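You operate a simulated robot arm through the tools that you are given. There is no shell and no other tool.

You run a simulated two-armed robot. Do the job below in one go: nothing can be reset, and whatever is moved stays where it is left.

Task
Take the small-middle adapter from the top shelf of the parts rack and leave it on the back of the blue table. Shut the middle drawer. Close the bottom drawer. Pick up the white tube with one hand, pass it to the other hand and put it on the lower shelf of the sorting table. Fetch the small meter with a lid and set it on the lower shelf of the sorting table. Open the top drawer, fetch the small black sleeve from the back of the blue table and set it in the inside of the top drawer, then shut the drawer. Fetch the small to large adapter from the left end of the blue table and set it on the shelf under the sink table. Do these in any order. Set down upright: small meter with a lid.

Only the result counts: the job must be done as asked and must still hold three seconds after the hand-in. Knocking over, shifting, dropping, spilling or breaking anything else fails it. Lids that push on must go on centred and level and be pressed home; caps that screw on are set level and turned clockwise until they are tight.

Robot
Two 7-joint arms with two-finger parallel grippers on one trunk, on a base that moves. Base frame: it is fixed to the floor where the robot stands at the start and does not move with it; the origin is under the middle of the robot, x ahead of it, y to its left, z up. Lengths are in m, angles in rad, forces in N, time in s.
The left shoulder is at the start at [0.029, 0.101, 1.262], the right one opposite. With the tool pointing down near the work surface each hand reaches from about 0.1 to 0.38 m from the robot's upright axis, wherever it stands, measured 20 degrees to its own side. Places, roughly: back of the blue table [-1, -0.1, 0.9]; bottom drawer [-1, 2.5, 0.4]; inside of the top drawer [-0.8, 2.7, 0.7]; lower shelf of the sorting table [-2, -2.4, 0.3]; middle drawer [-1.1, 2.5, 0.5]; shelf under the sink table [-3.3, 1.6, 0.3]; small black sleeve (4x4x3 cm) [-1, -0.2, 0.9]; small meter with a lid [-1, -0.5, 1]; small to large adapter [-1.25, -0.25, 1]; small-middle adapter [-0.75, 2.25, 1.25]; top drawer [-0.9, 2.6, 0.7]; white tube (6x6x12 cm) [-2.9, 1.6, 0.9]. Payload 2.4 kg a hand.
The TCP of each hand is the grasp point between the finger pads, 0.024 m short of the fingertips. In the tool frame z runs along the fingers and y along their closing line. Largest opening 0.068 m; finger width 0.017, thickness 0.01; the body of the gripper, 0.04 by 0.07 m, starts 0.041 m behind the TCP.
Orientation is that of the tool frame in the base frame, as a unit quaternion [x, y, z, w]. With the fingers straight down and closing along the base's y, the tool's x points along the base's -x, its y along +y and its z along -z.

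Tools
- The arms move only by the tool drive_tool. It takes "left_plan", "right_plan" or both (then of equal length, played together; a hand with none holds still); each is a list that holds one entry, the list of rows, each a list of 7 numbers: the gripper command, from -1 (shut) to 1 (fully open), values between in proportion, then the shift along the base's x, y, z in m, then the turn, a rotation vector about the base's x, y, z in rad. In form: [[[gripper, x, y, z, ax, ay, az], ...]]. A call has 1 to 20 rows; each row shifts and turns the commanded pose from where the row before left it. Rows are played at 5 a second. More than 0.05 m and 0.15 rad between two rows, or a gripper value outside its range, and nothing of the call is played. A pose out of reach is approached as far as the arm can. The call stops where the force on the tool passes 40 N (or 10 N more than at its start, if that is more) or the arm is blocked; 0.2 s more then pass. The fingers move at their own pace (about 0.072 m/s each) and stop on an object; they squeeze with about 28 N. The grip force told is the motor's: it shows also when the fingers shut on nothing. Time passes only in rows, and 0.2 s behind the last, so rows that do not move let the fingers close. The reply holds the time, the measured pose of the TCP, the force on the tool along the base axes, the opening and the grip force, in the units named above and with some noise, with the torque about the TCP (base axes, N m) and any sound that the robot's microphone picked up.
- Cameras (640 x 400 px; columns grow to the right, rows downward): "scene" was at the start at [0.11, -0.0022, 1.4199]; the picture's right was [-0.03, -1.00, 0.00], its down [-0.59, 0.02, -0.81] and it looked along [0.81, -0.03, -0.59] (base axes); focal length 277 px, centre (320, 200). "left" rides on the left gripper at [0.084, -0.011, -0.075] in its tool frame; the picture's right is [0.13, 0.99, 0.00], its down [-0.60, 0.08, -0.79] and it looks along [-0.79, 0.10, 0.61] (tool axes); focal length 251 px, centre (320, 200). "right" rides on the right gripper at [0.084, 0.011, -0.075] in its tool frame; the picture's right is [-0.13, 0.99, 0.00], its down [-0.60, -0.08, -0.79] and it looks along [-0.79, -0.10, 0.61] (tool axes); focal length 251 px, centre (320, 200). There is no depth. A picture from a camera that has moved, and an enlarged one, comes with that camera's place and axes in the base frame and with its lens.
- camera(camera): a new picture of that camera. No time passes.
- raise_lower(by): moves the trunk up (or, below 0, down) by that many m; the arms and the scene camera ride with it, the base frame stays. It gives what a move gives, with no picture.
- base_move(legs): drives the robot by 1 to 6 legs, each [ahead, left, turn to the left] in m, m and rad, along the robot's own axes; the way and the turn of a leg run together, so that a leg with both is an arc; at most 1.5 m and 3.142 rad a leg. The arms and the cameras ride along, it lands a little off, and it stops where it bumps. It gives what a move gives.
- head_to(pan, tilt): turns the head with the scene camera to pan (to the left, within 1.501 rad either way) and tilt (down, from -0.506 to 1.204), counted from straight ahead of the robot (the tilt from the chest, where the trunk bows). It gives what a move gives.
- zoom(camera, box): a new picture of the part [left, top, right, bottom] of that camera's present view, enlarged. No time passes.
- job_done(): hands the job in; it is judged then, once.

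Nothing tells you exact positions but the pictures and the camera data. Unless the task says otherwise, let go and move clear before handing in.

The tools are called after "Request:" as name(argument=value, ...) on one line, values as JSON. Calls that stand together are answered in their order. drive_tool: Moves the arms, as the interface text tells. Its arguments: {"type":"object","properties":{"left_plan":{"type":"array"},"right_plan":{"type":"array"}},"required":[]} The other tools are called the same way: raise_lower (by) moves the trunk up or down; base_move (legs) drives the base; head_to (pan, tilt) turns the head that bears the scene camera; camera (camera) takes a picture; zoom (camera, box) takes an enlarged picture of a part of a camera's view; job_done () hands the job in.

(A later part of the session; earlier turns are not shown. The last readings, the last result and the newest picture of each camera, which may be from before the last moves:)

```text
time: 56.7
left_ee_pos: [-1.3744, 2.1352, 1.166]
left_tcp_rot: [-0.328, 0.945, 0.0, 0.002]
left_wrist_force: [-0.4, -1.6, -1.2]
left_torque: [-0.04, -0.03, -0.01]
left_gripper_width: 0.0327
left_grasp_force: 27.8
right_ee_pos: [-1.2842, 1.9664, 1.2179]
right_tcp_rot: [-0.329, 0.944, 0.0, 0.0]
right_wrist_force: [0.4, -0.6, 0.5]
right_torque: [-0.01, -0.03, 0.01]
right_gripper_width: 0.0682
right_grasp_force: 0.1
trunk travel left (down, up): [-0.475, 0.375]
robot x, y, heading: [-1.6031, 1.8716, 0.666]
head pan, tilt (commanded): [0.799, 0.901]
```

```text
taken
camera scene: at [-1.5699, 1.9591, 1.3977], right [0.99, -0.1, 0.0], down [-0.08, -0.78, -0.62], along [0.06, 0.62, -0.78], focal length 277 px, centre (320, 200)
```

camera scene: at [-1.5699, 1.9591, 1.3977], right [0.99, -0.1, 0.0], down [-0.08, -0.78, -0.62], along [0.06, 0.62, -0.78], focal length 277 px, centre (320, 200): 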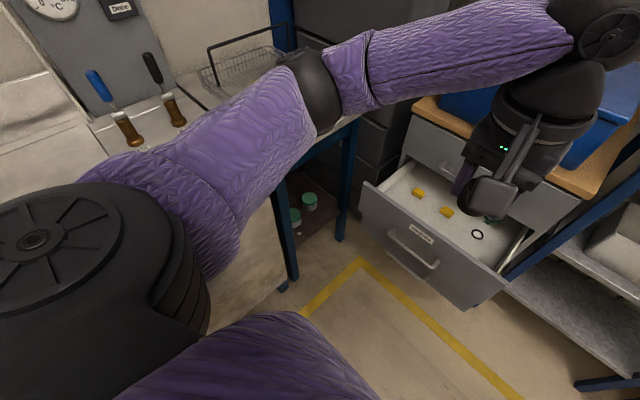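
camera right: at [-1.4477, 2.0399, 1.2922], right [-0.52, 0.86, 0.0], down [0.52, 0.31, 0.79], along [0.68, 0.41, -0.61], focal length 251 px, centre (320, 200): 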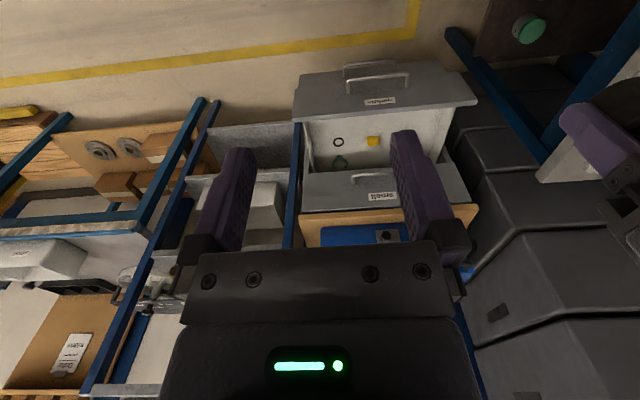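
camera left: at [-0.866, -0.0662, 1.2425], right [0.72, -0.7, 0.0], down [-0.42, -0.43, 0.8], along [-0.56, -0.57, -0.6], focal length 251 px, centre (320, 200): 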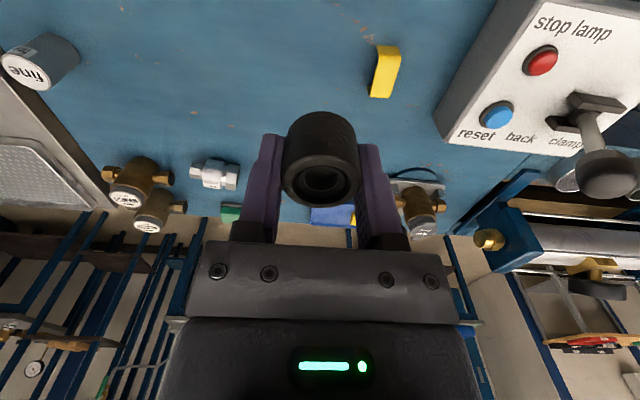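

The left elbow is about 0.2 m clear of the table edge here. Lowering the trunk.

Request:
raise_lower(by=-0.4)

Request:
head_to(pan=0.1, tilt=0.5)

Request:
camera(camera="scene")

Request:
camera(camera="right")

```text
time: 60.6
left_ee_pos: [-1.3731, 2.1356, 0.7666]
left_tcp_rot: [-0.328, 0.945, 0.0, 0.002]
left_wrist_force: [0.1, -0.8, -0.9]
left_torque: [0.02, 0.01, 0.01]
left_gripper_width: 0.0326
left_grasp_force: 27.5
right_ee_pos: [-1.2846, 1.9668, 0.8176]
right_tcp_rot: [-0.329, 0.944, 0.0, 0.0]
right_wrist_force: [-0.6, 0.4, -0.7]
right_torque: [-0.01, 0.03, 0.03]
right_gripper_width: 0.0679
right_grasp_force: 0.0
trunk travel left (down, up): [-0.075, 0.775]
robot x, y, heading: [-1.5985, 1.8686, 0.671]
head pan, tilt (commanded): [0.799, 0.901]
```

```text
time: 61.6
left_ee_pos: [-1.3733, 2.1348, 0.7677]
left_tcp_rot: [-0.329, 0.944, 0.0, 0.002]
left_wrist_force: [0.3, 0.4, -1.4]
left_torque: [-0.03, 0.02, -0.01]
left_gripper_width: 0.0328
left_grasp_force: 27.4
right_ee_pos: [-1.2833, 1.9663, 0.8186]
right_tcp_rot: [-0.329, 0.944, 0.0, 0.0]
right_wrist_force: [0.1, -0.8, 0.6]
right_torque: [-0.01, -0.01, -0.02]
right_gripper_width: 0.0677
right_grasp_force: 0.0
trunk travel left (down, up): [-0.075, 0.775]
robot x, y, heading: [-1.5969, 1.8702, 0.668]
head pan, tilt (commanded): [0.099, 0.499]
```

```text
taken
camera scene: at [-1.4429, 2.0022, 1.0247], right [0.7, -0.72, 0.0], down [-0.34, -0.33, -0.88], along [0.63, 0.61, -0.48], focal length 277 px, centre (320, 200)
```

scene: 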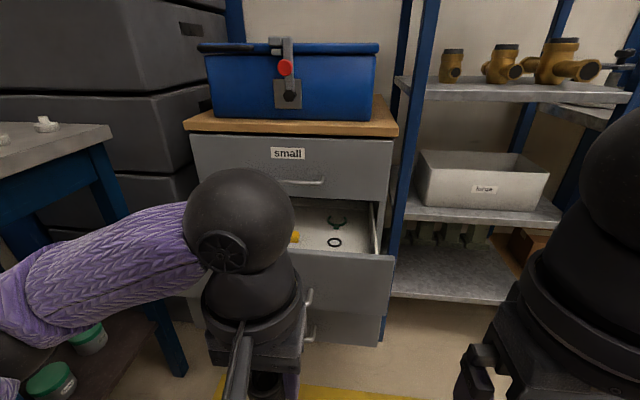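

```text
taken
camera right: at [-1.3559, 1.924, 0.8921], right [-0.51, 0.86, 0.0], down [0.52, 0.31, 0.79], along [0.68, 0.41, -0.61], focal length 251 px, centre (320, 200)
```

right: 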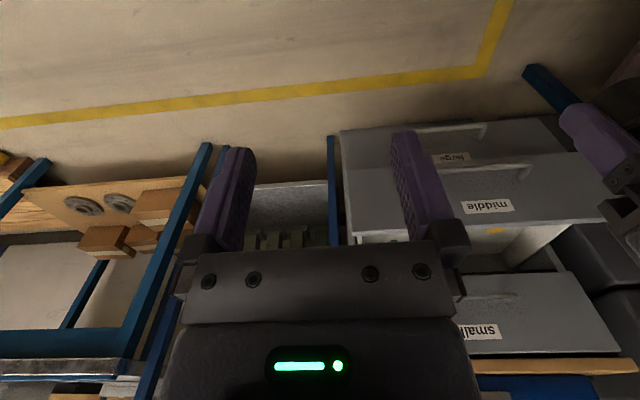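

Both lower drawers stick out to about 0.70 m ahead of me, with the cabinet face at about 0.93 m. I'll tilt the right hand 45° forward with closed fingers and lower it in front of the middle drawer, beside its handle.

Request:
drive_tool(right_plan=[[[-1, -0.0022, 0.0108, -0.0398, 0.081, -0.1028, 0], [-1, -0.0022, 0.0108, -0.0398, 0.081, -0.1028, 0], [-1, -0.0022, 0.0108, -0.0398, 0.081, -0.1028, 0], [-1, -0.0022, 0.0108, -0.0398, 0.081, -0.1028, 0], [-1, -0.0022, 0.0108, -0.0398, 0.081, -0.1028, 0], [-1, -0.0022, 0.0108, -0.0398, 0.081, -0.1028, 0], [-1, 0, 0, 0, 0, 0, 0]]])

Request:
camera(camera="right")

Request:
camera(camera="scene")

```text
time: 63.2
left_ee_pos: [-1.3731, 2.134, 0.7676]
left_tcp_rot: [-0.327, 0.945, 0.001, 0.003]
left_wrist_force: [0.2, 0.0, -1.3]
left_torque: [-0.02, 0.03, 0.02]
left_gripper_width: 0.033
left_grasp_force: 27.9
right_ee_pos: [-1.2916, 2.0439, 0.5811]
right_tcp_rot: [-0.304, 0.872, 0.126, 0.362]
right_wrist_force: [-0.7, 0.1, -0.8]
right_torque: [0.03, -0.01, -0.01]
right_gripper_width: 0.0
right_grasp_force: 23.5
right hand out of reach, approached as far as the arm can: row 3
trunk travel left (down, up): [-0.075, 0.775]
robot x, y, heading: [-1.5934, 1.869, 0.67]
head pan, tilt (commanded): [0.099, 0.499]
```

```text
taken
camera right: at [-1.3857, 1.9839, 0.5733], right [-0.54, 0.83, 0.09], down [-0.06, -0.15, 0.99], along [0.84, 0.53, 0.13], focal length 251 px, centre (320, 200)
```

right: 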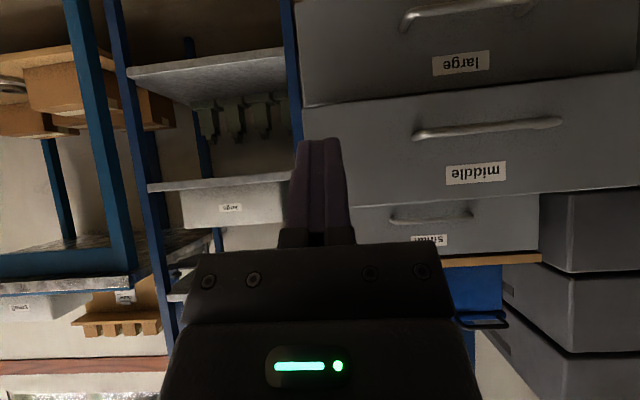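

```text
taken
camera scene: at [-1.4429, 2.0022, 1.0248], right [0.69, -0.72, 0.0], down [-0.34, -0.33, -0.88], along [0.63, 0.61, -0.48], focal length 277 px, centre (320, 200)
```

scene: 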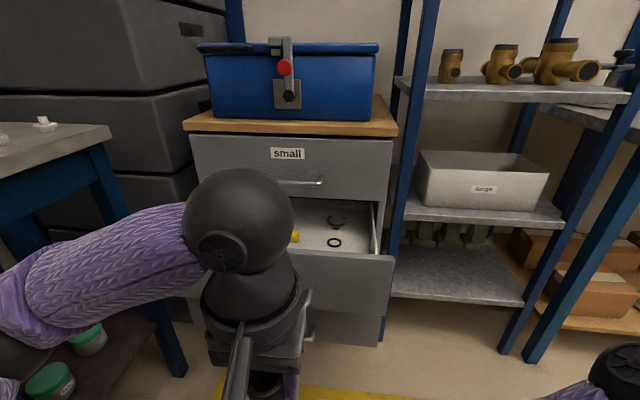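

The right hand is in place with fingertips 0.34 m short of the panel. I'll drive forward 0.25 m and then push with the arm.

Request:
base_move(legs=[[0.25, 0, 0]])

Request:
camera(camera="right")

Request:
camera(camera="scene")

```text
time: 65.1
left_ee_pos: [-1.1779, 2.2893, 0.7668]
left_tcp_rot: [-0.328, 0.945, 0.0, 0.003]
left_wrist_force: [-0.4, -0.3, -1.8]
left_torque: [0.01, 0.02, 0.03]
left_gripper_width: 0.0329
left_grasp_force: 28.1
right_ee_pos: [-1.0959, 2.1993, 0.5806]
right_tcp_rot: [-0.304, 0.872, 0.125, 0.362]
right_wrist_force: [-0.2, -0.8, 0.3]
right_torque: [0.03, 0.0, 0.0]
right_gripper_width: 0.0001
right_grasp_force: 23.2
trunk travel left (down, up): [-0.075, 0.775]
robot x, y, heading: [-1.3985, 2.021, 0.674]
head pan, tilt (commanded): [0.099, 0.499]
```

```text
taken
camera right: at [-1.1906, 2.1385, 0.5735], right [-0.54, 0.83, 0.09], down [-0.06, -0.14, 0.99], along [0.84, 0.53, 0.12], focal length 251 px, centre (320, 200)
```

right: 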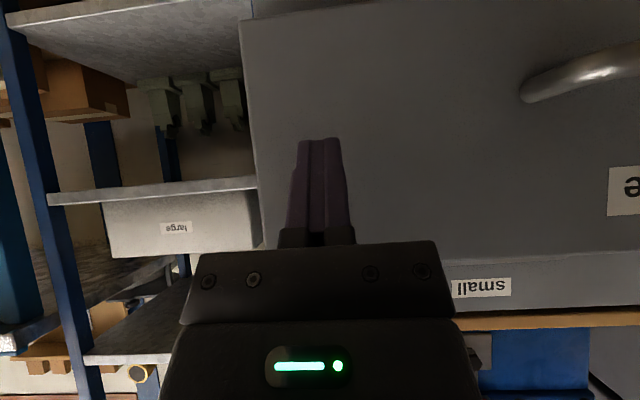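

```text
taken
camera scene: at [-1.2477, 2.1571, 1.0248], right [0.7, -0.72, 0.0], down [-0.34, -0.33, -0.88], along [0.63, 0.61, -0.48], focal length 277 px, centre (320, 200)
```

scene: 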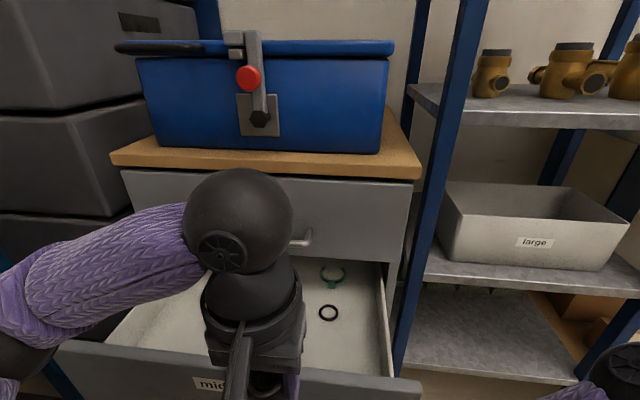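

Request:
drive_tool(right_plan=[[[-1, 0.0313, 0.025, 0, 0, 0, 0], [-1, 0.0313, 0.025, 0, 0, 0, 0], [-1, 0.0235, 0.0187, 0, 0, 0, 0], [-1, 0.0235, 0.0187, 0, 0, 0, 0], [-1, 0, 0, 0, 0, 0, 0]]])

Request:
camera(camera="right")

Request:
camera(camera="scene")

```text
time: 66.3
left_ee_pos: [-1.1788, 2.2907, 0.7669]
left_tcp_rot: [-0.328, 0.945, 0.001, 0.003]
left_wrist_force: [-0.9, -0.1, -1.4]
left_torque: [-0.01, 0.02, -0.01]
left_gripper_width: 0.0329
left_grasp_force: 28.1
right_ee_pos: [-0.9855, 2.2855, 0.5815]
right_tcp_rot: [-0.304, 0.872, 0.125, 0.362]
right_wrist_force: [-0.3, -0.7, 0.6]
right_torque: [0.01, 0.01, -0.01]
right_gripper_width: 0.0
right_grasp_force: 23.4
trunk travel left (down, up): [-0.075, 0.775]
robot x, y, heading: [-1.4022, 2.0249, 0.666]
head pan, tilt (commanded): [0.099, 0.499]
```

```text
taken
camera right: at [-1.0795, 2.2254, 0.5743], right [-0.54, 0.83, 0.09], down [-0.06, -0.14, 0.99], along [0.84, 0.53, 0.12], focal length 251 px, centre (320, 200)
```

right: 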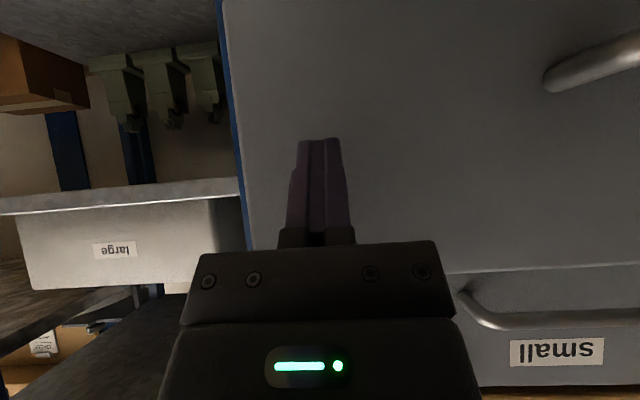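

```text
taken
camera scene: at [-1.2476, 2.1572, 1.0248], right [0.7, -0.72, 0.0], down [-0.34, -0.33, -0.88], along [0.63, 0.61, -0.48], focal length 277 px, centre (320, 200)
```

scene: 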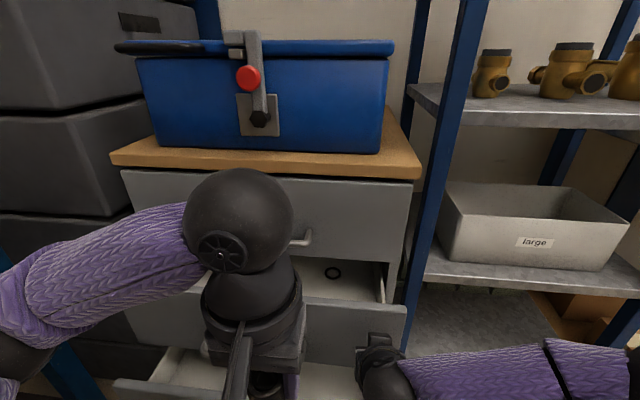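

The middle drawer is sliding in. I'll keep pushing until it stops.

Request:
drive_tool(right_plan=[[[-1, 0.0235, 0.0187, 0, 0, 0, 0], [-1, 0.0235, 0.0187, 0, 0, 0, 0], [-1, 0.0235, 0.0187, 0, 0, 0, 0], [-1, 0.0235, 0.0187, 0, 0, 0, 0], [-1, 0, 0, 0, 0, 0, 0]]])

Request:
camera(camera="right")

Request:
camera(camera="scene")

```text
time: 67.5
left_ee_pos: [-1.1771, 2.2896, 0.7658]
left_tcp_rot: [-0.328, 0.945, -0.001, 0.003]
left_wrist_force: [0.1, 0.3, -1.0]
left_torque: [0.02, -0.01, -0.01]
left_gripper_width: 0.033
left_grasp_force: 27.9
right_ee_pos: [-0.893, 2.3607, 0.5801]
right_tcp_rot: [-0.305, 0.873, 0.125, 0.361]
right_wrist_force: [-1.6, -1.5, 0.2]
right_torque: [-0.02, 0.01, 0.05]
right_gripper_width: 0.0
right_grasp_force: 23.6
trunk travel left (down, up): [-0.075, 0.775]
robot x, y, heading: [-1.3988, 2.0271, 0.67]
head pan, tilt (commanded): [0.099, 0.499]
```

```text
taken
camera right: at [-0.9875, 2.3005, 0.5725], right [-0.55, 0.83, 0.09], down [-0.06, -0.14, 0.99], along [0.84, 0.53, 0.12], focal length 251 px, centre (320, 200)
```

right: 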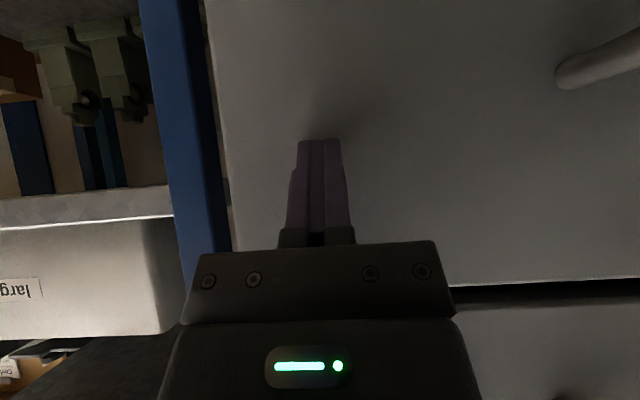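

```text
taken
camera scene: at [-1.2477, 2.1572, 1.0248], right [0.7, -0.72, 0.0], down [-0.34, -0.33, -0.88], along [0.63, 0.61, -0.48], focal length 277 px, centre (320, 200)
```

scene: 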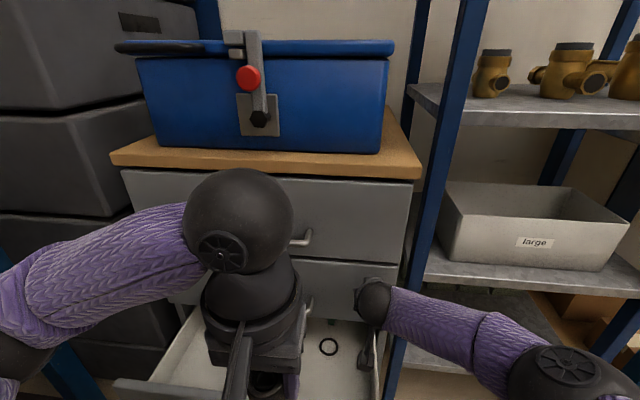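

Request:
drive_tool(right_plan=[[[-1, 0.0157, 0.0124, 0, 0, 0, 0], [-1, 0.0157, 0.0124, 0, 0, 0, 0], [-1, 0.0157, 0.0124, 0, 0, 0, 0], [-1, 0.0157, 0.0124, 0, 0, 0, 0], [-1, 0, 0, 0, 0, 0, 0]]])

Request:
camera(camera="right")

Request:
camera(camera="scene")

```text
time: 67.8
left_ee_pos: [-1.1803, 2.287, 0.7677]
left_tcp_rot: [-0.327, 0.945, 0.001, 0.005]
left_wrist_force: [-0.9, 0.9, -1.3]
left_torque: [0.01, 0.01, 0.01]
left_gripper_width: 0.033
left_grasp_force: 28.5
right_ee_pos: [-0.8935, 2.3626, 0.577]
right_tcp_rot: [-0.304, 0.875, 0.123, 0.355]
right_wrist_force: [-26.3, -20.7, 15.3]
right_torque: [-0.02, 0.04, -0.14]
right_gripper_width: 0.0004
right_grasp_force: 23.1
trunk travel left (down, up): [-0.075, 0.775]
robot x, y, heading: [-1.4009, 2.0269, 0.665]
head pan, tilt (commanded): [0.099, 0.499]
stopped in row 1 (right hand): the force on the tool passed its limit at 74 N (the readings are from after the stop); the commanded pose is now the measured one
```

```text
taken
camera right: at [-0.9882, 2.3018, 0.5718], right [-0.54, 0.83, 0.09], down [-0.04, -0.14, 0.99], along [0.84, 0.53, 0.11], focal length 251 px, centre (320, 200)
```

right: 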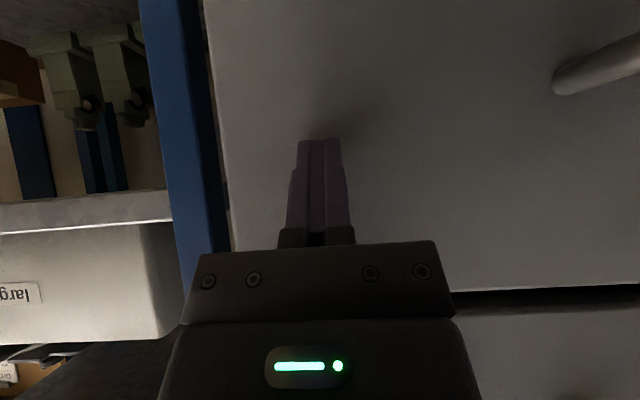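

```text
taken
camera scene: at [-1.2508, 2.1539, 1.0258], right [0.69, -0.72, 0.0], down [-0.34, -0.33, -0.88], along [0.63, 0.61, -0.48], focal length 277 px, centre (320, 200)
```

scene: 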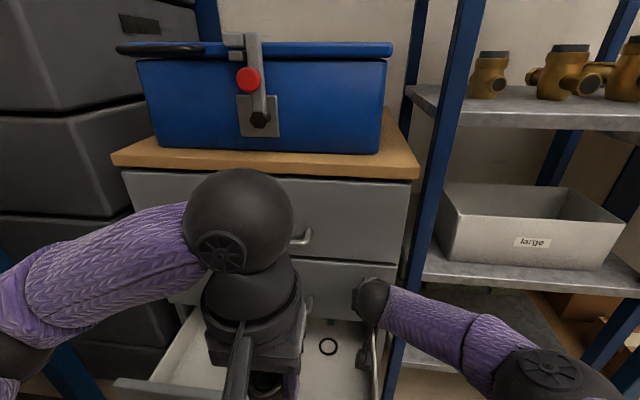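

The push met a hard stop, so the middle drawer is fully home. Now I retract the hand and get it in front of the bottom drawer.

Request:
drive_tool(right_plan=[[[-1, -0.0314, -0.0247, 0.003, 0, 0, 0], [-1, -0.0314, -0.0247, 0, 0, 0, 0], [-1, -0.0314, -0.0247, 0, 0, 0, 0], [-1, -0.0314, -0.0247, 0, 0, 0, 0], [-1, -0.0314, -0.0247, 0, 0, 0, 0], [-1, -0.0235, -0.0187, 0, 0, 0, 0], [-1, 0, 0, 0, 0, 0, 0]]])

Request:
base_move(legs=[[-0.1, 0, 0]])

Request:
raise_lower(by=-0.07)

Request:
camera(camera="right")

Request:
camera(camera="scene")

```text
time: 69.4
left_ee_pos: [-1.178, 2.2887, 0.7668]
left_tcp_rot: [-0.327, 0.945, 0.001, 0.002]
left_wrist_force: [-0.7, -0.4, -0.4]
left_torque: [0.01, -0.01, 0.0]
left_gripper_width: 0.0331
left_grasp_force: 28.2
right_ee_pos: [-1.0698, 2.223, 0.5787]
right_tcp_rot: [-0.304, 0.876, 0.123, 0.355]
right_wrist_force: [0.4, 0.6, -0.1]
right_torque: [-0.01, -0.01, 0.01]
right_gripper_width: 0.0
right_grasp_force: 23.5
trunk travel left (down, up): [-0.075, 0.775]
robot x, y, heading: [-1.4006, 2.0236, 0.67]
head pan, tilt (commanded): [0.099, 0.499]
```

```text
time: 70.5
left_ee_pos: [-1.258, 2.225, 0.7674]
left_tcp_rot: [-0.327, 0.945, 0.0, 0.002]
left_wrist_force: [0.1, 0.0, -1.6]
left_torque: [-0.01, -0.01, -0.01]
left_gripper_width: 0.0329
left_grasp_force: 28.1
right_ee_pos: [-1.1488, 2.1602, 0.5785]
right_tcp_rot: [-0.304, 0.876, 0.122, 0.355]
right_wrist_force: [-0.1, 0.1, 0.1]
right_torque: [-0.02, -0.01, 0.01]
right_gripper_width: 0.0
right_grasp_force: 23.0
trunk travel left (down, up): [-0.075, 0.775]
robot x, y, heading: [-1.4747, 1.9613, 0.667]
head pan, tilt (commanded): [0.099, 0.499]
```

```text
time: 71.6
left_ee_pos: [-1.2575, 2.226, 0.6955]
left_tcp_rot: [-0.327, 0.945, 0.0, 0.002]
left_wrist_force: [-0.1, -0.5, -0.3]
left_torque: [0.01, 0.0, 0.0]
left_gripper_width: 0.0328
left_grasp_force: 27.7
right_ee_pos: [-1.1503, 2.1592, 0.5074]
right_tcp_rot: [-0.304, 0.876, 0.123, 0.355]
right_wrist_force: [-1.0, 1.4, -0.5]
right_torque: [0.0, 0.01, 0.0]
right_gripper_width: 0.0001
right_grasp_force: 23.3
trunk travel left (down, up): [-0.005, 0.844]
robot x, y, heading: [-1.4796, 1.9591, 0.67]
head pan, tilt (commanded): [0.099, 0.499]
```

```text
taken
camera right: at [-1.2435, 2.099, 0.5033], right [-0.54, 0.84, 0.09], down [-0.05, -0.13, 0.99], along [0.84, 0.53, 0.11], focal length 251 px, centre (320, 200)
```

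right: 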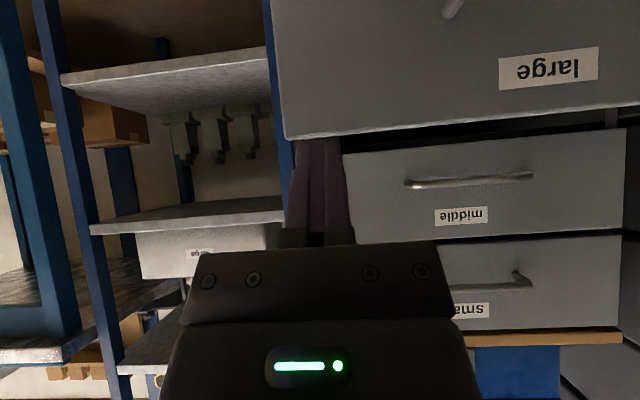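

```text
taken
camera scene: at [-1.3069, 2.1094, 0.9514], right [0.69, -0.72, 0.0], down [-0.35, -0.33, -0.88], along [0.63, 0.61, -0.48], focal length 277 px, centre (320, 200)
```

scene: 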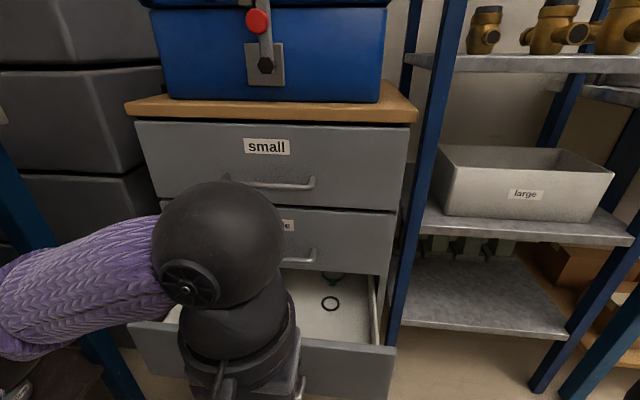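

The middle drawer is flush with the top one. The bottom drawer's panel top is at z≈0.46; I'll lower the right hand in front of it, close in, and push.

Request:
drive_tool(right_plan=[[[-1, 0, 0, -0.03, 0, 0, 0], [-1, 0, 0, -0.03, 0, 0, 0], [-1, 0, 0, -0.025, 0, 0, 0], [-1, 0, 0, 0, 0, 0, 0]]])

Request:
camera(camera="right")

```text
time: 72.6
left_ee_pos: [-1.2571, 2.2268, 0.6968]
left_tcp_rot: [-0.326, 0.945, 0.001, 0.003]
left_wrist_force: [0.0, 0.0, -0.3]
left_torque: [0.01, 0.0, -0.01]
left_gripper_width: 0.0328
left_grasp_force: 27.4
right_ee_pos: [-1.1517, 2.1636, 0.4287]
right_tcp_rot: [-0.303, 0.876, 0.12, 0.354]
right_wrist_force: [-0.1, -0.2, -0.3]
right_torque: [0.0, 0.02, -0.01]
right_gripper_width: 0.0002
right_grasp_force: 23.9
right hand out of reach, approached as far as the arm can: row 3
trunk travel left (down, up): [-0.005, 0.844]
robot x, y, heading: [-1.4788, 1.9605, 0.667]
head pan, tilt (commanded): [0.099, 0.499]
```

```text
taken
camera right: at [-1.2467, 2.1039, 0.423], right [-0.54, 0.84, 0.09], down [-0.05, -0.13, 0.99], along [0.84, 0.53, 0.11], focal length 251 px, centre (320, 200)
```

right: 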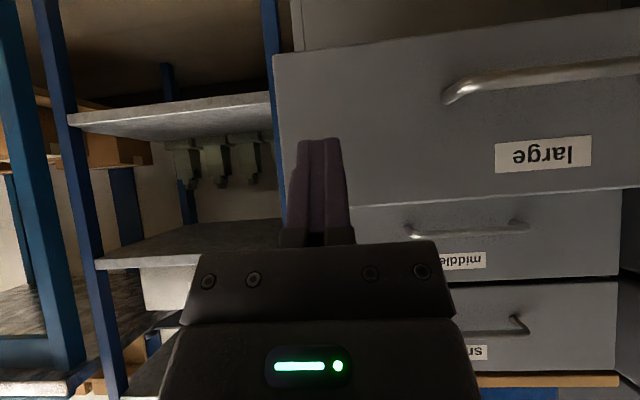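

Request:
base_move(legs=[[0.13, 0, 0]])

Request:
drive_tool(right_plan=[[[-1, 0.0235, 0.0187, 0, 0, 0, 0], [-1, 0.0235, 0.0187, 0, 0, 0, 0], [-1, 0.0235, 0.0187, 0, 0, 0, 0], [-1, 0.0235, 0.0187, 0, 0, 0, 0], [-1, 0, 0, 0, 0, 0, 0]]])

Request:
camera(camera="right")

Request:
camera(camera="scene")

```text
time: 73.9
left_ee_pos: [-1.1557, 2.3081, 0.6974]
left_tcp_rot: [-0.329, 0.944, 0.0, 0.003]
left_wrist_force: [-0.1, -0.3, -1.0]
left_torque: [-0.02, 0.0, -0.01]
left_gripper_width: 0.033
left_grasp_force: 27.8
right_ee_pos: [-1.0501, 2.247, 0.4276]
right_tcp_rot: [-0.305, 0.876, 0.121, 0.353]
right_wrist_force: [0.3, -0.3, 0.2]
right_torque: [0.01, -0.03, -0.02]
right_gripper_width: 0.0
right_grasp_force: 23.6
trunk travel left (down, up): [-0.005, 0.844]
robot x, y, heading: [-1.3777, 2.0435, 0.666]
head pan, tilt (commanded): [0.099, 0.499]
```

```text
time: 75.1
left_ee_pos: [-1.1552, 2.3084, 0.6957]
left_tcp_rot: [-0.329, 0.944, 0.0, 0.002]
left_wrist_force: [1.1, -0.2, -1.0]
left_torque: [0.02, 0.01, 0.02]
left_gripper_width: 0.0331
left_grasp_force: 27.4
right_ee_pos: [-0.9546, 2.3208, 0.4272]
right_tcp_rot: [-0.304, 0.876, 0.12, 0.354]
right_wrist_force: [-0.4, 1.0, 0.8]
right_torque: [0.02, -0.02, -0.01]
right_gripper_width: 0.0
right_grasp_force: 24.0
trunk travel left (down, up): [-0.005, 0.844]
robot x, y, heading: [-1.3767, 2.0408, 0.67]
head pan, tilt (commanded): [0.099, 0.499]
```

```text
taken
camera right: at [-1.0484, 2.2602, 0.4232], right [-0.54, 0.84, 0.09], down [-0.04, -0.13, 0.99], along [0.84, 0.53, 0.11], focal length 251 px, centre (320, 200)
```

right: 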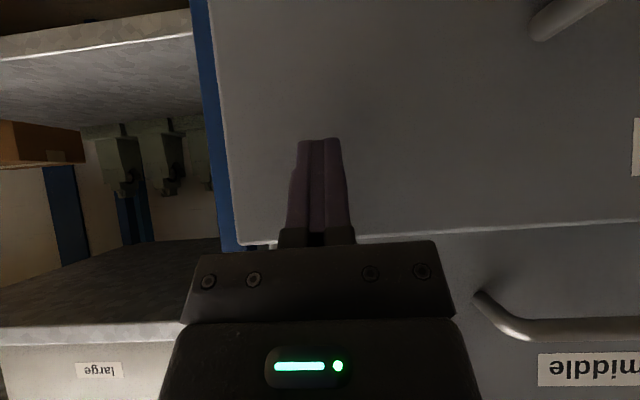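

```text
taken
camera scene: at [-1.2042, 2.1918, 0.9513], right [0.7, -0.72, 0.0], down [-0.34, -0.33, -0.88], along [0.63, 0.61, -0.48], focal length 277 px, centre (320, 200)
```

scene: 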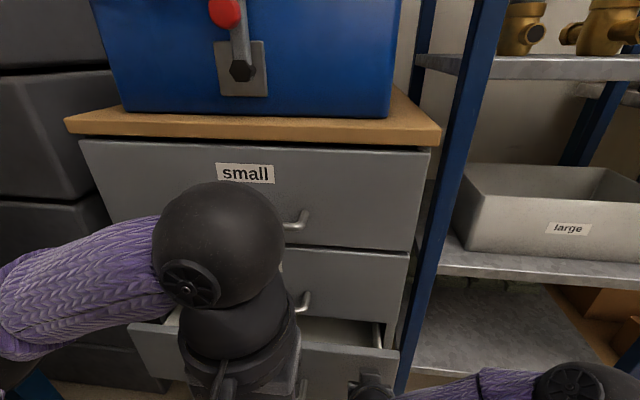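

Request:
drive_tool(right_plan=[[[-1, 0.0157, 0.0124, 0, 0, 0, 0], [-1, 0.0157, 0.0124, 0, 0, 0, 0], [-1, 0.0157, 0.0124, 0, 0, 0, 0], [-1, 0.0157, 0.0124, 0, 0, 0, 0], [-1, 0.0157, 0.0124, 0, 0, 0, 0], [-1, 0, 0, 0, 0, 0, 0]]])

Request:
camera(camera="right")

Request:
camera(camera="scene")

```text
time: 76.1
left_ee_pos: [-1.1556, 2.3072, 0.6975]
left_tcp_rot: [-0.328, 0.945, 0.002, 0.003]
left_wrist_force: [-0.5, 0.1, -1.6]
left_torque: [-0.01, 0.01, -0.06]
left_gripper_width: 0.0329
left_grasp_force: 27.9
right_ee_pos: [-0.896, 2.3673, 0.4248]
right_tcp_rot: [-0.304, 0.879, 0.119, 0.348]
right_wrist_force: [-10.9, -8.9, 5.5]
right_torque: [-0.02, 0.04, -0.06]
right_gripper_width: 0.0
right_grasp_force: 23.9
trunk travel left (down, up): [-0.005, 0.844]
robot x, y, heading: [-1.3785, 2.0424, 0.67]
head pan, tilt (commanded): [0.099, 0.499]
stopped in row 5 (right hand): the force on the tool passed its limit at 58 N (the readings are from after the stop); the commanded pose is now the measured one
```

```text
taken
camera right: at [-0.9922, 2.3071, 0.4207], right [-0.54, 0.84, 0.09], down [-0.03, -0.12, 0.99], along [0.84, 0.53, 0.1], focal length 251 px, centre (320, 200)
```

right: 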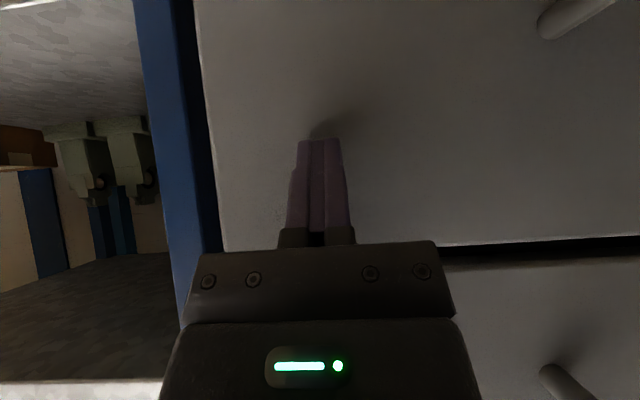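

```text
taken
camera scene: at [-1.2053, 2.1904, 0.9517], right [0.7, -0.72, 0.0], down [-0.34, -0.33, -0.88], along [0.63, 0.61, -0.48], focal length 277 px, centre (320, 200)
```

scene: 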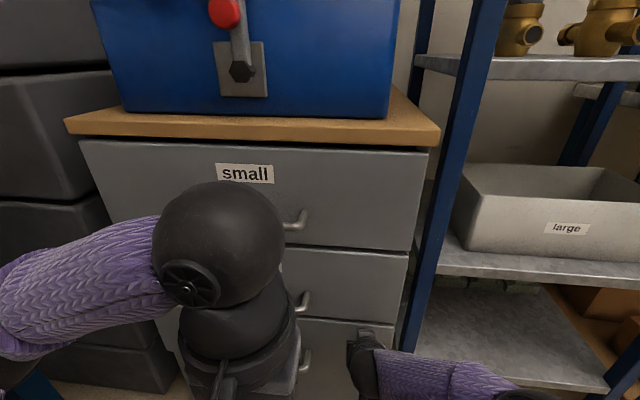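

Bottom drawer is closed too (hard stop). Now I'll retract the right hand, back off and raise a little to look at the top drawer handle.

Request:
drive_tool(right_plan=[[[-1, -0.0314, -0.0247, 0.003, 0, 0, 0], [-1, -0.0314, -0.0247, 0, 0, 0, 0], [-1, -0.0314, -0.0247, 0, 0, 0, 0], [-1, -0.0314, -0.0247, 0, 0, 0, 0], [-1, -0.0157, -0.0123, 0, 0, 0, 0]]])

Request:
base_move(legs=[[-0.2, 0, 0]])

Request:
raise_lower(by=0.17)

Request:
camera(camera="scene")

Request:
camera(camera="right")

```text
time: 77.3
left_ee_pos: [-1.1544, 2.3082, 0.6965]
left_tcp_rot: [-0.328, 0.945, 0.001, 0.003]
left_wrist_force: [-0.1, 0.3, -1.0]
left_torque: [-0.02, 0.0, 0.0]
left_gripper_width: 0.0327
left_grasp_force: 28.4
right_ee_pos: [-1.037, 2.2562, 0.425]
right_tcp_rot: [-0.304, 0.878, 0.119, 0.349]
right_wrist_force: [0.6, -0.3, -0.6]
right_torque: [0.01, -0.02, -0.01]
right_gripper_width: 0.0
right_grasp_force: 23.4
trunk travel left (down, up): [-0.005, 0.844]
robot x, y, heading: [-1.3796, 2.0412, 0.673]
head pan, tilt (commanded): [0.099, 0.499]
```

```text
time: 78.9
left_ee_pos: [-1.3135, 2.1839, 0.6966]
left_tcp_rot: [-0.329, 0.944, 0.001, 0.003]
left_wrist_force: [0.3, 0.1, -0.1]
left_torque: [-0.02, 0.01, 0.01]
left_gripper_width: 0.0329
left_grasp_force: 28.1
right_ee_pos: [-1.1945, 2.1325, 0.4252]
right_tcp_rot: [-0.304, 0.879, 0.119, 0.348]
right_wrist_force: [0.1, 0.4, 0.5]
right_torque: [0.01, 0.0, -0.01]
right_gripper_width: 0.0
right_grasp_force: 23.8
trunk travel left (down, up): [-0.005, 0.844]
robot x, y, heading: [-1.5359, 1.9199, 0.668]
head pan, tilt (commanded): [0.099, 0.499]
```

```text
time: 80.9
left_ee_pos: [-1.3126, 2.1827, 0.8657]
left_tcp_rot: [-0.328, 0.945, 0.001, 0.003]
left_wrist_force: [0.6, -0.6, -0.9]
left_torque: [-0.01, -0.01, 0.01]
left_gripper_width: 0.0326
left_grasp_force: 27.3
right_ee_pos: [-1.1954, 2.1332, 0.5966]
right_tcp_rot: [-0.305, 0.878, 0.119, 0.348]
right_wrist_force: [0.0, 0.1, 1.6]
right_torque: [0.01, -0.01, -0.02]
right_gripper_width: 0.0
right_grasp_force: 23.8
trunk travel left (down, up): [-0.175, 0.675]
robot x, y, heading: [-1.5351, 1.919, 0.671]
head pan, tilt (commanded): [0.099, 0.499]
```

```text
taken
camera scene: at [-1.4069, 2.031, 1.1279], right [0.7, -0.72, 0.0], down [-0.34, -0.33, -0.88], along [0.63, 0.61, -0.48], focal length 277 px, centre (320, 200)
```

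scene: 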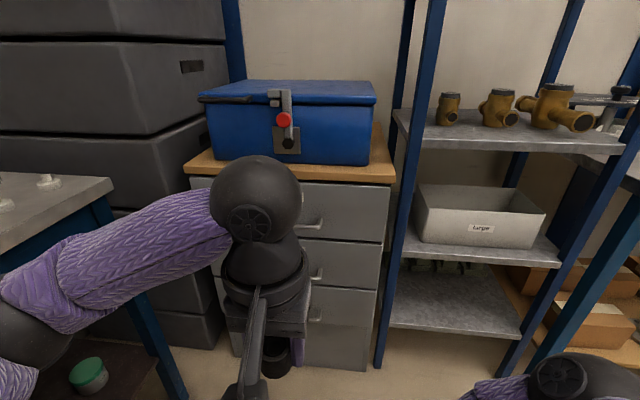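

```text
taken
camera right: at [-1.2894, 2.0718, 0.5917], right [-0.54, 0.84, 0.09], down [-0.03, -0.12, 0.99], along [0.84, 0.53, 0.09], focal length 251 px, centre (320, 200)
```

right: 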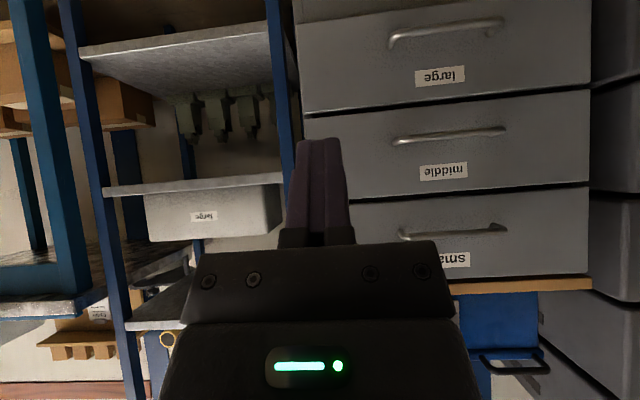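

All three drawers are now flush. Next I turn the right hand to point forward with fingers closing vertically to grip the top handle at about z=0.71, while moving the left hand up out of the way.

Request:
drive_tool(left_plan=[[[-1, -0.005, 0.0065, 0.02, 0, 0, 0], [-1, -0.005, 0.0065, 0.02, 0, 0, 0], [-1, -0.005, 0.0065, 0.02, 0, 0, 0], [-1, -0.005, 0.0065, 0.02, 0, 0, 0], [-1, -0.005, 0.0065, 0.02, 0, 0, 0], [-1, -0.005, 0.0065, 0.02, 0, 0, 0], [-1, 0, 0, 0, 0, 0, 0]]], right_plan=[[[-1, 0.0078, 0.0062, 0.0187, 0.0847, -0.1069, 0], [-1, 0.0078, 0.0062, 0.0187, 0.0847, -0.1069, 0], [-1, 0.0078, 0.0062, 0.0187, 0.0847, -0.1069, 0], [-1, 0.0078, 0.0062, 0.0187, 0.0847, -0.1069, 0], [-1, 0.0078, 0.0062, 0.0187, 0.0847, -0.1069, 0], [-1, 0.0078, 0.0062, 0.0187, 0.0847, -0.1069, 0], [-1, 0, 0, 0, 0, 0, 0]]])

Request:
camera(camera="scene")

```text
time: 82.5
left_ee_pos: [-1.3422, 2.223, 0.9853]
left_tcp_rot: [-0.328, 0.945, 0.0, 0.003]
left_wrist_force: [-0.1, 0.8, -0.6]
left_torque: [0.01, -0.02, -0.01]
left_gripper_width: 0.0334
left_grasp_force: 27.8
right_ee_pos: [-1.2002, 2.2244, 0.7688]
right_tcp_rot: [-0.23, 0.668, 0.23, 0.67]
right_wrist_force: [0.4, 0.8, 0.1]
right_torque: [0.0, -0.01, 0.03]
right_gripper_width: 0.0
right_grasp_force: 23.6
right hand out of reach, approached as far as the arm can: row 1, 2, 3, 4, 5, 6
trunk travel left (down, up): [-0.175, 0.675]
robot x, y, heading: [-1.5351, 1.9206, 0.67]
head pan, tilt (commanded): [0.099, 0.499]
```

```text
taken
camera scene: at [-1.4072, 2.0309, 1.128], right [0.7, -0.72, 0.0], down [-0.34, -0.33, -0.88], along [0.63, 0.61, -0.48], focal length 277 px, centre (320, 200)
```

scene: 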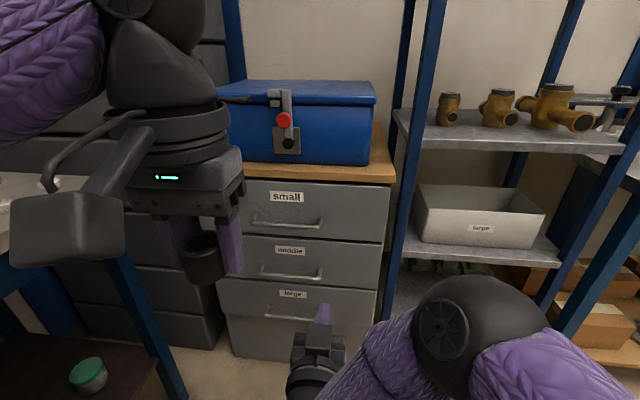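

The arm was too folded for that pose. I'll extend the hand forward where it has more freedom and then roll it.

Request:
drive_tool(right_plan=[[[-1, 0.0314, 0.0248, 0, 0, 0, 0], [-1, 0.0314, 0.0248, 0, 0, 0, 0], [-1, 0.0235, 0.0186, 0, 0, 0, 0], [-1, 0, 0, 0, 0, 0, 0]]])

```text
time: 83.5
left_ee_pos: [-1.3429, 2.223, 0.985]
left_tcp_rot: [-0.329, 0.944, 0.001, 0.003]
left_wrist_force: [-0.1, 0.1, -0.7]
left_torque: [-0.06, -0.06, -0.01]
left_gripper_width: 0.0328
left_grasp_force: 28.5
right_ee_pos: [-1.1315, 2.3023, 0.7898]
right_tcp_rot: [-0.23, 0.67, 0.229, 0.668]
right_wrist_force: [0.1, -0.5, 0.1]
right_torque: [-0.01, -0.01, 0.0]
right_gripper_width: 0.0001
right_grasp_force: 24.0
right hand out of reach, approached as far as the arm can: row 1, 2, 3
trunk travel left (down, up): [-0.175, 0.675]
robot x, y, heading: [-1.5341, 1.9156, 0.674]
head pan, tilt (commanded): [0.099, 0.499]
```

Request:
raise_lower(by=-0.12)

Request:
drive_tool(right_plan=[[[-1, 0, 0, 0.0, -0.112, -0.0887, 0], [-1, 0, 0, 0, -0.112, -0.0887, 0], [-1, 0, 0, 0, -0.112, -0.0887, 0], [-1, 0, 0, 0, 0, 0, 0]]])

```text
time: 85.0
left_ee_pos: [-1.3427, 2.2228, 0.8666]
left_tcp_rot: [-0.329, 0.944, 0.0, 0.002]
left_wrist_force: [0.5, 0.0, -1.4]
left_torque: [-0.03, -0.02, 0.04]
left_gripper_width: 0.033
left_grasp_force: 27.7
right_ee_pos: [-1.1312, 2.3027, 0.6712]
right_tcp_rot: [-0.231, 0.668, 0.231, 0.669]
right_wrist_force: [-0.3, 0.2, 0.2]
right_torque: [0.0, 0.02, 0.01]
right_gripper_width: 0.0001
right_grasp_force: 23.2
trunk travel left (down, up): [-0.055, 0.795]
robot x, y, heading: [-1.535, 1.9143, 0.675]
head pan, tilt (commanded): [0.099, 0.499]
```

```text
time: 86.0
left_ee_pos: [-1.3433, 2.2233, 0.8659]
left_tcp_rot: [-0.328, 0.945, 0.001, 0.002]
left_wrist_force: [-0.2, 0.0, -0.7]
left_torque: [0.0, -0.01, 0.0]
left_gripper_width: 0.0331
left_grasp_force: 28.1
right_ee_pos: [-1.1309, 2.302, 0.67]
right_tcp_rot: [-0.368, 0.602, 0.083, 0.703]
right_wrist_force: [-0.8, 0.2, -0.1]
right_torque: [0.01, -0.01, 0.01]
right_gripper_width: 0.0001
right_grasp_force: 23.3
trunk travel left (down, up): [-0.055, 0.795]
robot x, y, heading: [-1.5336, 1.9201, 0.67]
head pan, tilt (commanded): [0.099, 0.499]
```

Request:
drive_tool(right_plan=[[[-1, 0, 0, 0.005, -0.112, -0.0887, 0], [-1, 0, 0, 0.005, -0.112, -0.0887, 0], [-1, 0, 0, 0.005, -0.112, -0.0887, 0], [-1, 0, 0, 0.005, -0.112, -0.0887, 0], [-1, 0, 0, 0.005, -0.112, -0.0887, 0], [-1, 0, 0, 0.005, -0.112, -0.0887, 0], [-1, 0, 0, 0.005, -0.112, -0.0887, 0], [-1, 0, 0, 0.005, -0.112, -0.0887, 0], [-1, 0, 0, 0, 0, 0, 0]]])

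Request:
camera(camera="right")

Request:
camera(camera="scene")

```text
time: 88.0
left_ee_pos: [-1.3433, 2.2239, 0.8669]
left_tcp_rot: [-0.329, 0.944, 0.0, 0.002]
left_wrist_force: [-0.5, -0.2, -1.4]
left_torque: [-0.04, 0.0, -0.02]
left_gripper_width: 0.0329
left_grasp_force: 28.7
right_ee_pos: [-1.131, 2.3027, 0.7127]
right_tcp_rot: [0.638, -0.306, 0.308, -0.636]
right_wrist_force: [0.5, 0.2, 0.4]
right_torque: [-0.01, -0.04, -0.01]
right_gripper_width: 0.0
right_grasp_force: 23.9
trunk travel left (down, up): [-0.055, 0.795]
robot x, y, heading: [-1.5344, 1.9176, 0.671]
head pan, tilt (commanded): [0.099, 0.499]
```

```text
taken
camera right: at [-1.1372, 2.1907, 0.7], right [-0.08, 0.1, -0.99], down [-1.0, -0.02, 0.07], along [-0.01, 0.99, 0.1], focal length 251 px, centre (320, 200)
```

right: 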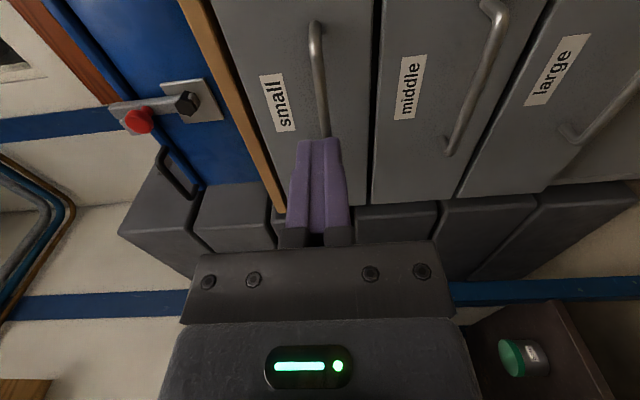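

```text
taken
camera scene: at [-1.3765, 2.0552, 1.0039], right [0.7, -0.72, 0.0], down [-0.34, -0.33, -0.88], along [0.63, 0.61, -0.48], focal length 277 px, centre (320, 200)
```

scene: 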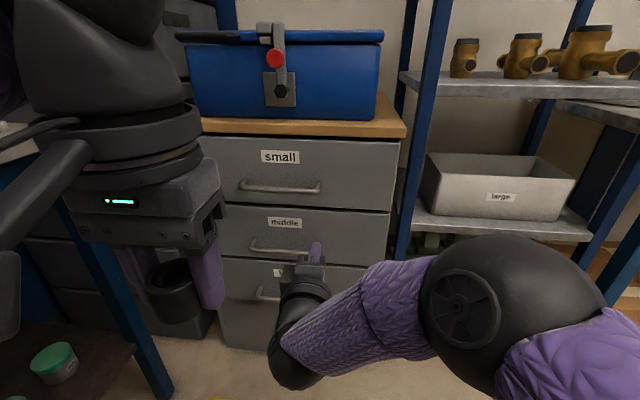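

The roll worked and the fingers line up in height with the top handle (z≈0.715). I'll open the gripper, shift left to the handle's middle part and advance.

Request:
drive_tool(right_plan=[[[1, -0.0202, 0.0255, 0.001, 0, 0, 0], [1, -0.0202, 0.0255, 0.001, 0, 0, 0], [1, 0.0235, 0.0186, 0, 0, 0, 0], [1, 0.0235, 0.0186, 0, 0, 0, 0], [1, 0.0235, 0.0186, 0, 0, 0, 0], [1, 0.0235, 0.0186, 0, 0, 0, 0], [1, 0, 0, 0, 0, 0, 0]]])

Request:
camera(camera="right")

Request:
camera(camera="scene")

```text
time: 89.6
left_ee_pos: [-1.3426, 2.2224, 0.8659]
left_tcp_rot: [-0.329, 0.944, 0.001, 0.002]
left_wrist_force: [-0.1, 0.1, -0.3]
left_torque: [0.0, 0.01, 0.02]
left_gripper_width: 0.0326
left_grasp_force: 27.8
right_ee_pos: [-1.1017, 2.3789, 0.7203]
right_tcp_rot: [-0.636, 0.306, -0.308, 0.637]
right_wrist_force: [0.6, -0.2, 0.6]
right_torque: [-0.01, 0.0, -0.01]
right_gripper_width: 0.068
right_grasp_force: 0.0
right hand out of reach, approached as far as the arm can: row 4, 5, 6
trunk travel left (down, up): [-0.055, 0.795]
robot x, y, heading: [-1.5358, 1.9162, 0.672]
head pan, tilt (commanded): [0.099, 0.499]
```

```text
taken
camera right: at [-1.1067, 2.2671, 0.7084], right [-0.08, 0.1, -0.99], down [-1.0, -0.02, 0.08], along [-0.01, 0.99, 0.1], focal length 251 px, centre (320, 200)
```

right: 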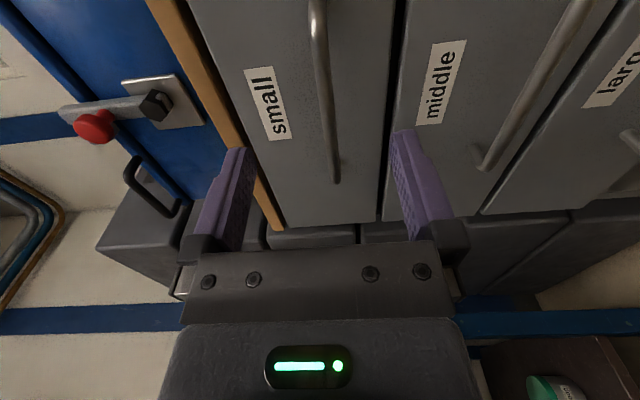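

```text
taken
camera scene: at [-1.3765, 2.0552, 1.0039], right [0.7, -0.72, 0.0], down [-0.34, -0.33, -0.88], along [0.63, 0.61, -0.48], focal length 277 px, centre (320, 200)
```

scene: 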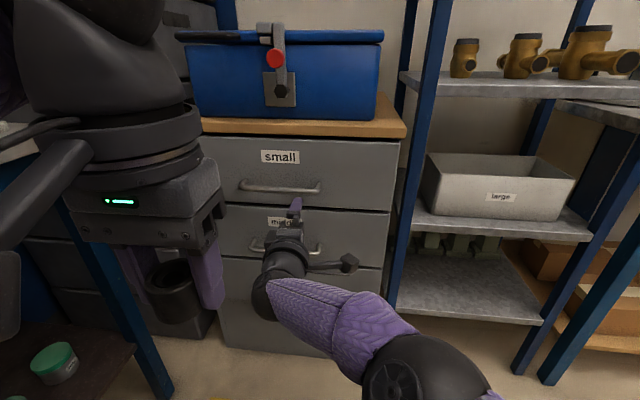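

Request:
base_move(legs=[[0.11, 0, 0]])

Request:
camera(camera="right")

Request:
camera(camera="scene")

```text
time: 90.8
left_ee_pos: [-1.257, 2.2891, 0.8664]
left_tcp_rot: [-0.328, 0.945, 0.001, 0.002]
left_wrist_force: [0.4, 0.2, -1.1]
left_torque: [-0.02, 0.01, -0.01]
left_gripper_width: 0.0329
left_grasp_force: 28.3
right_ee_pos: [-1.0141, 2.4467, 0.7205]
right_tcp_rot: [-0.636, 0.308, -0.309, 0.636]
right_wrist_force: [0.1, 0.5, 0.2]
right_torque: [-0.01, -0.01, -0.02]
right_gripper_width: 0.0678
right_grasp_force: 0.0
trunk travel left (down, up): [-0.055, 0.795]
robot x, y, heading: [-1.4487, 1.9876, 0.668]
head pan, tilt (commanded): [0.099, 0.499]
```

```text
taken
camera right: at [-1.0212, 2.3339, 0.7085], right [-0.08, 0.1, -0.99], down [-1.0, -0.02, 0.08], along [-0.01, 0.99, 0.1], focal length 251 px, centre (320, 200)
```

right: 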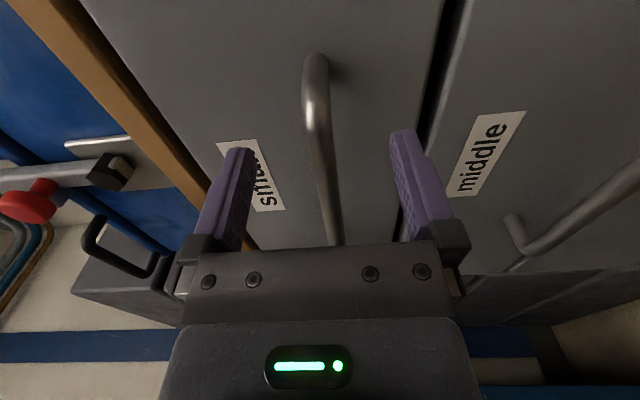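

```text
taken
camera scene: at [-1.2912, 2.1224, 1.0039], right [0.7, -0.72, 0.0], down [-0.34, -0.33, -0.88], along [0.63, 0.61, -0.48], focal length 277 px, centre (320, 200)
```

scene: 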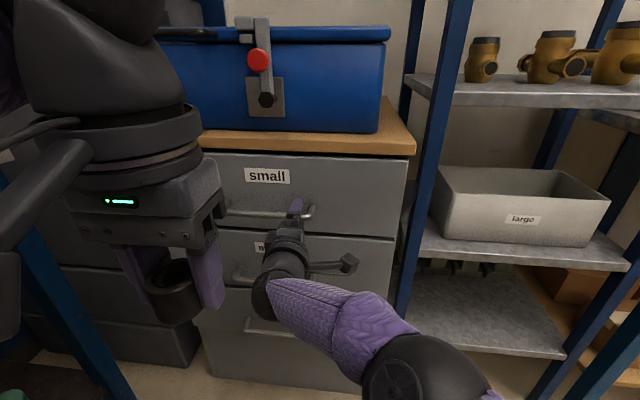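

The bar is between the fingers, just past the grasp point. I'll nudge forward slightly and close on it.

Request:
base_move(legs=[[0.012, 0, 0]])

Request:
drive_tool(right_plan=[[[1, 0, 0, -0.003, 0, 0, 0], [0, 0, 0, 0, 0, 0, 0], [-1, 0, 0, 0, 0, 0, 0], [-1, 0, 0, 0, 0, 0, 0], [-1, 0, 0, 0, 0, 0, 0], [-1, 0, 0, 0, 0, 0, 0]]])

Request:
camera(camera="right")

```text
time: 91.5
left_ee_pos: [-1.2488, 2.2967, 0.8665]
left_tcp_rot: [-0.328, 0.945, 0.0, 0.002]
left_wrist_force: [-0.4, 0.2, -1.0]
left_torque: [0.0, -0.04, -0.01]
left_gripper_width: 0.0329
left_grasp_force: 27.9
right_ee_pos: [-1.0051, 2.4522, 0.7211]
right_tcp_rot: [-0.637, 0.307, -0.308, 0.637]
right_wrist_force: [0.3, -0.2, 0.7]
right_torque: [0.01, 0.05, 0.02]
right_gripper_width: 0.0678
right_grasp_force: 0.0
trunk travel left (down, up): [-0.055, 0.795]
robot x, y, heading: [-1.4388, 1.993, 0.666]
head pan, tilt (commanded): [0.099, 0.499]
```

```text
time: 92.9
left_ee_pos: [-1.2493, 2.296, 0.8671]
left_tcp_rot: [-0.328, 0.945, 0.002, 0.003]
left_wrist_force: [-0.2, -0.3, -1.1]
left_torque: [-0.01, 0.0, 0.02]
left_gripper_width: 0.033
left_grasp_force: 27.8
right_ee_pos: [-1.0066, 2.4513, 0.7197]
right_tcp_rot: [-0.635, 0.306, -0.308, 0.639]
right_wrist_force: [-0.9, 2.8, 20.7]
right_torque: [0.28, -0.23, -0.05]
right_gripper_width: 0.0134
right_grasp_force: 33.6
trunk travel left (down, up): [-0.055, 0.795]
robot x, y, heading: [-1.4404, 1.9906, 0.671]
head pan, tilt (commanded): [0.099, 0.499]
```

```text
taken
camera right: at [-1.0123, 2.34, 0.7077], right [-0.07, 0.1, -0.99], down [-1.0, -0.02, 0.07], along [-0.01, 0.99, 0.1], focal length 251 px, centre (320, 200)
```

right: 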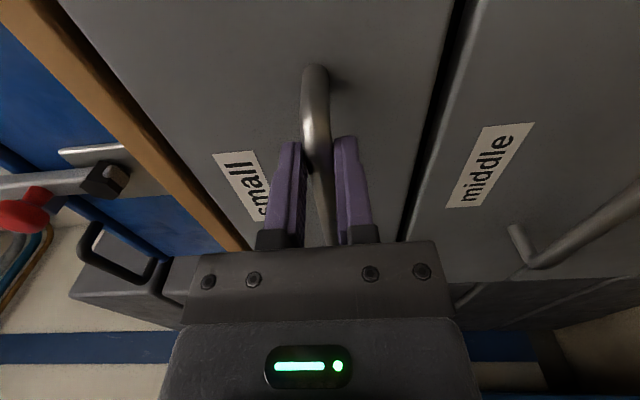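

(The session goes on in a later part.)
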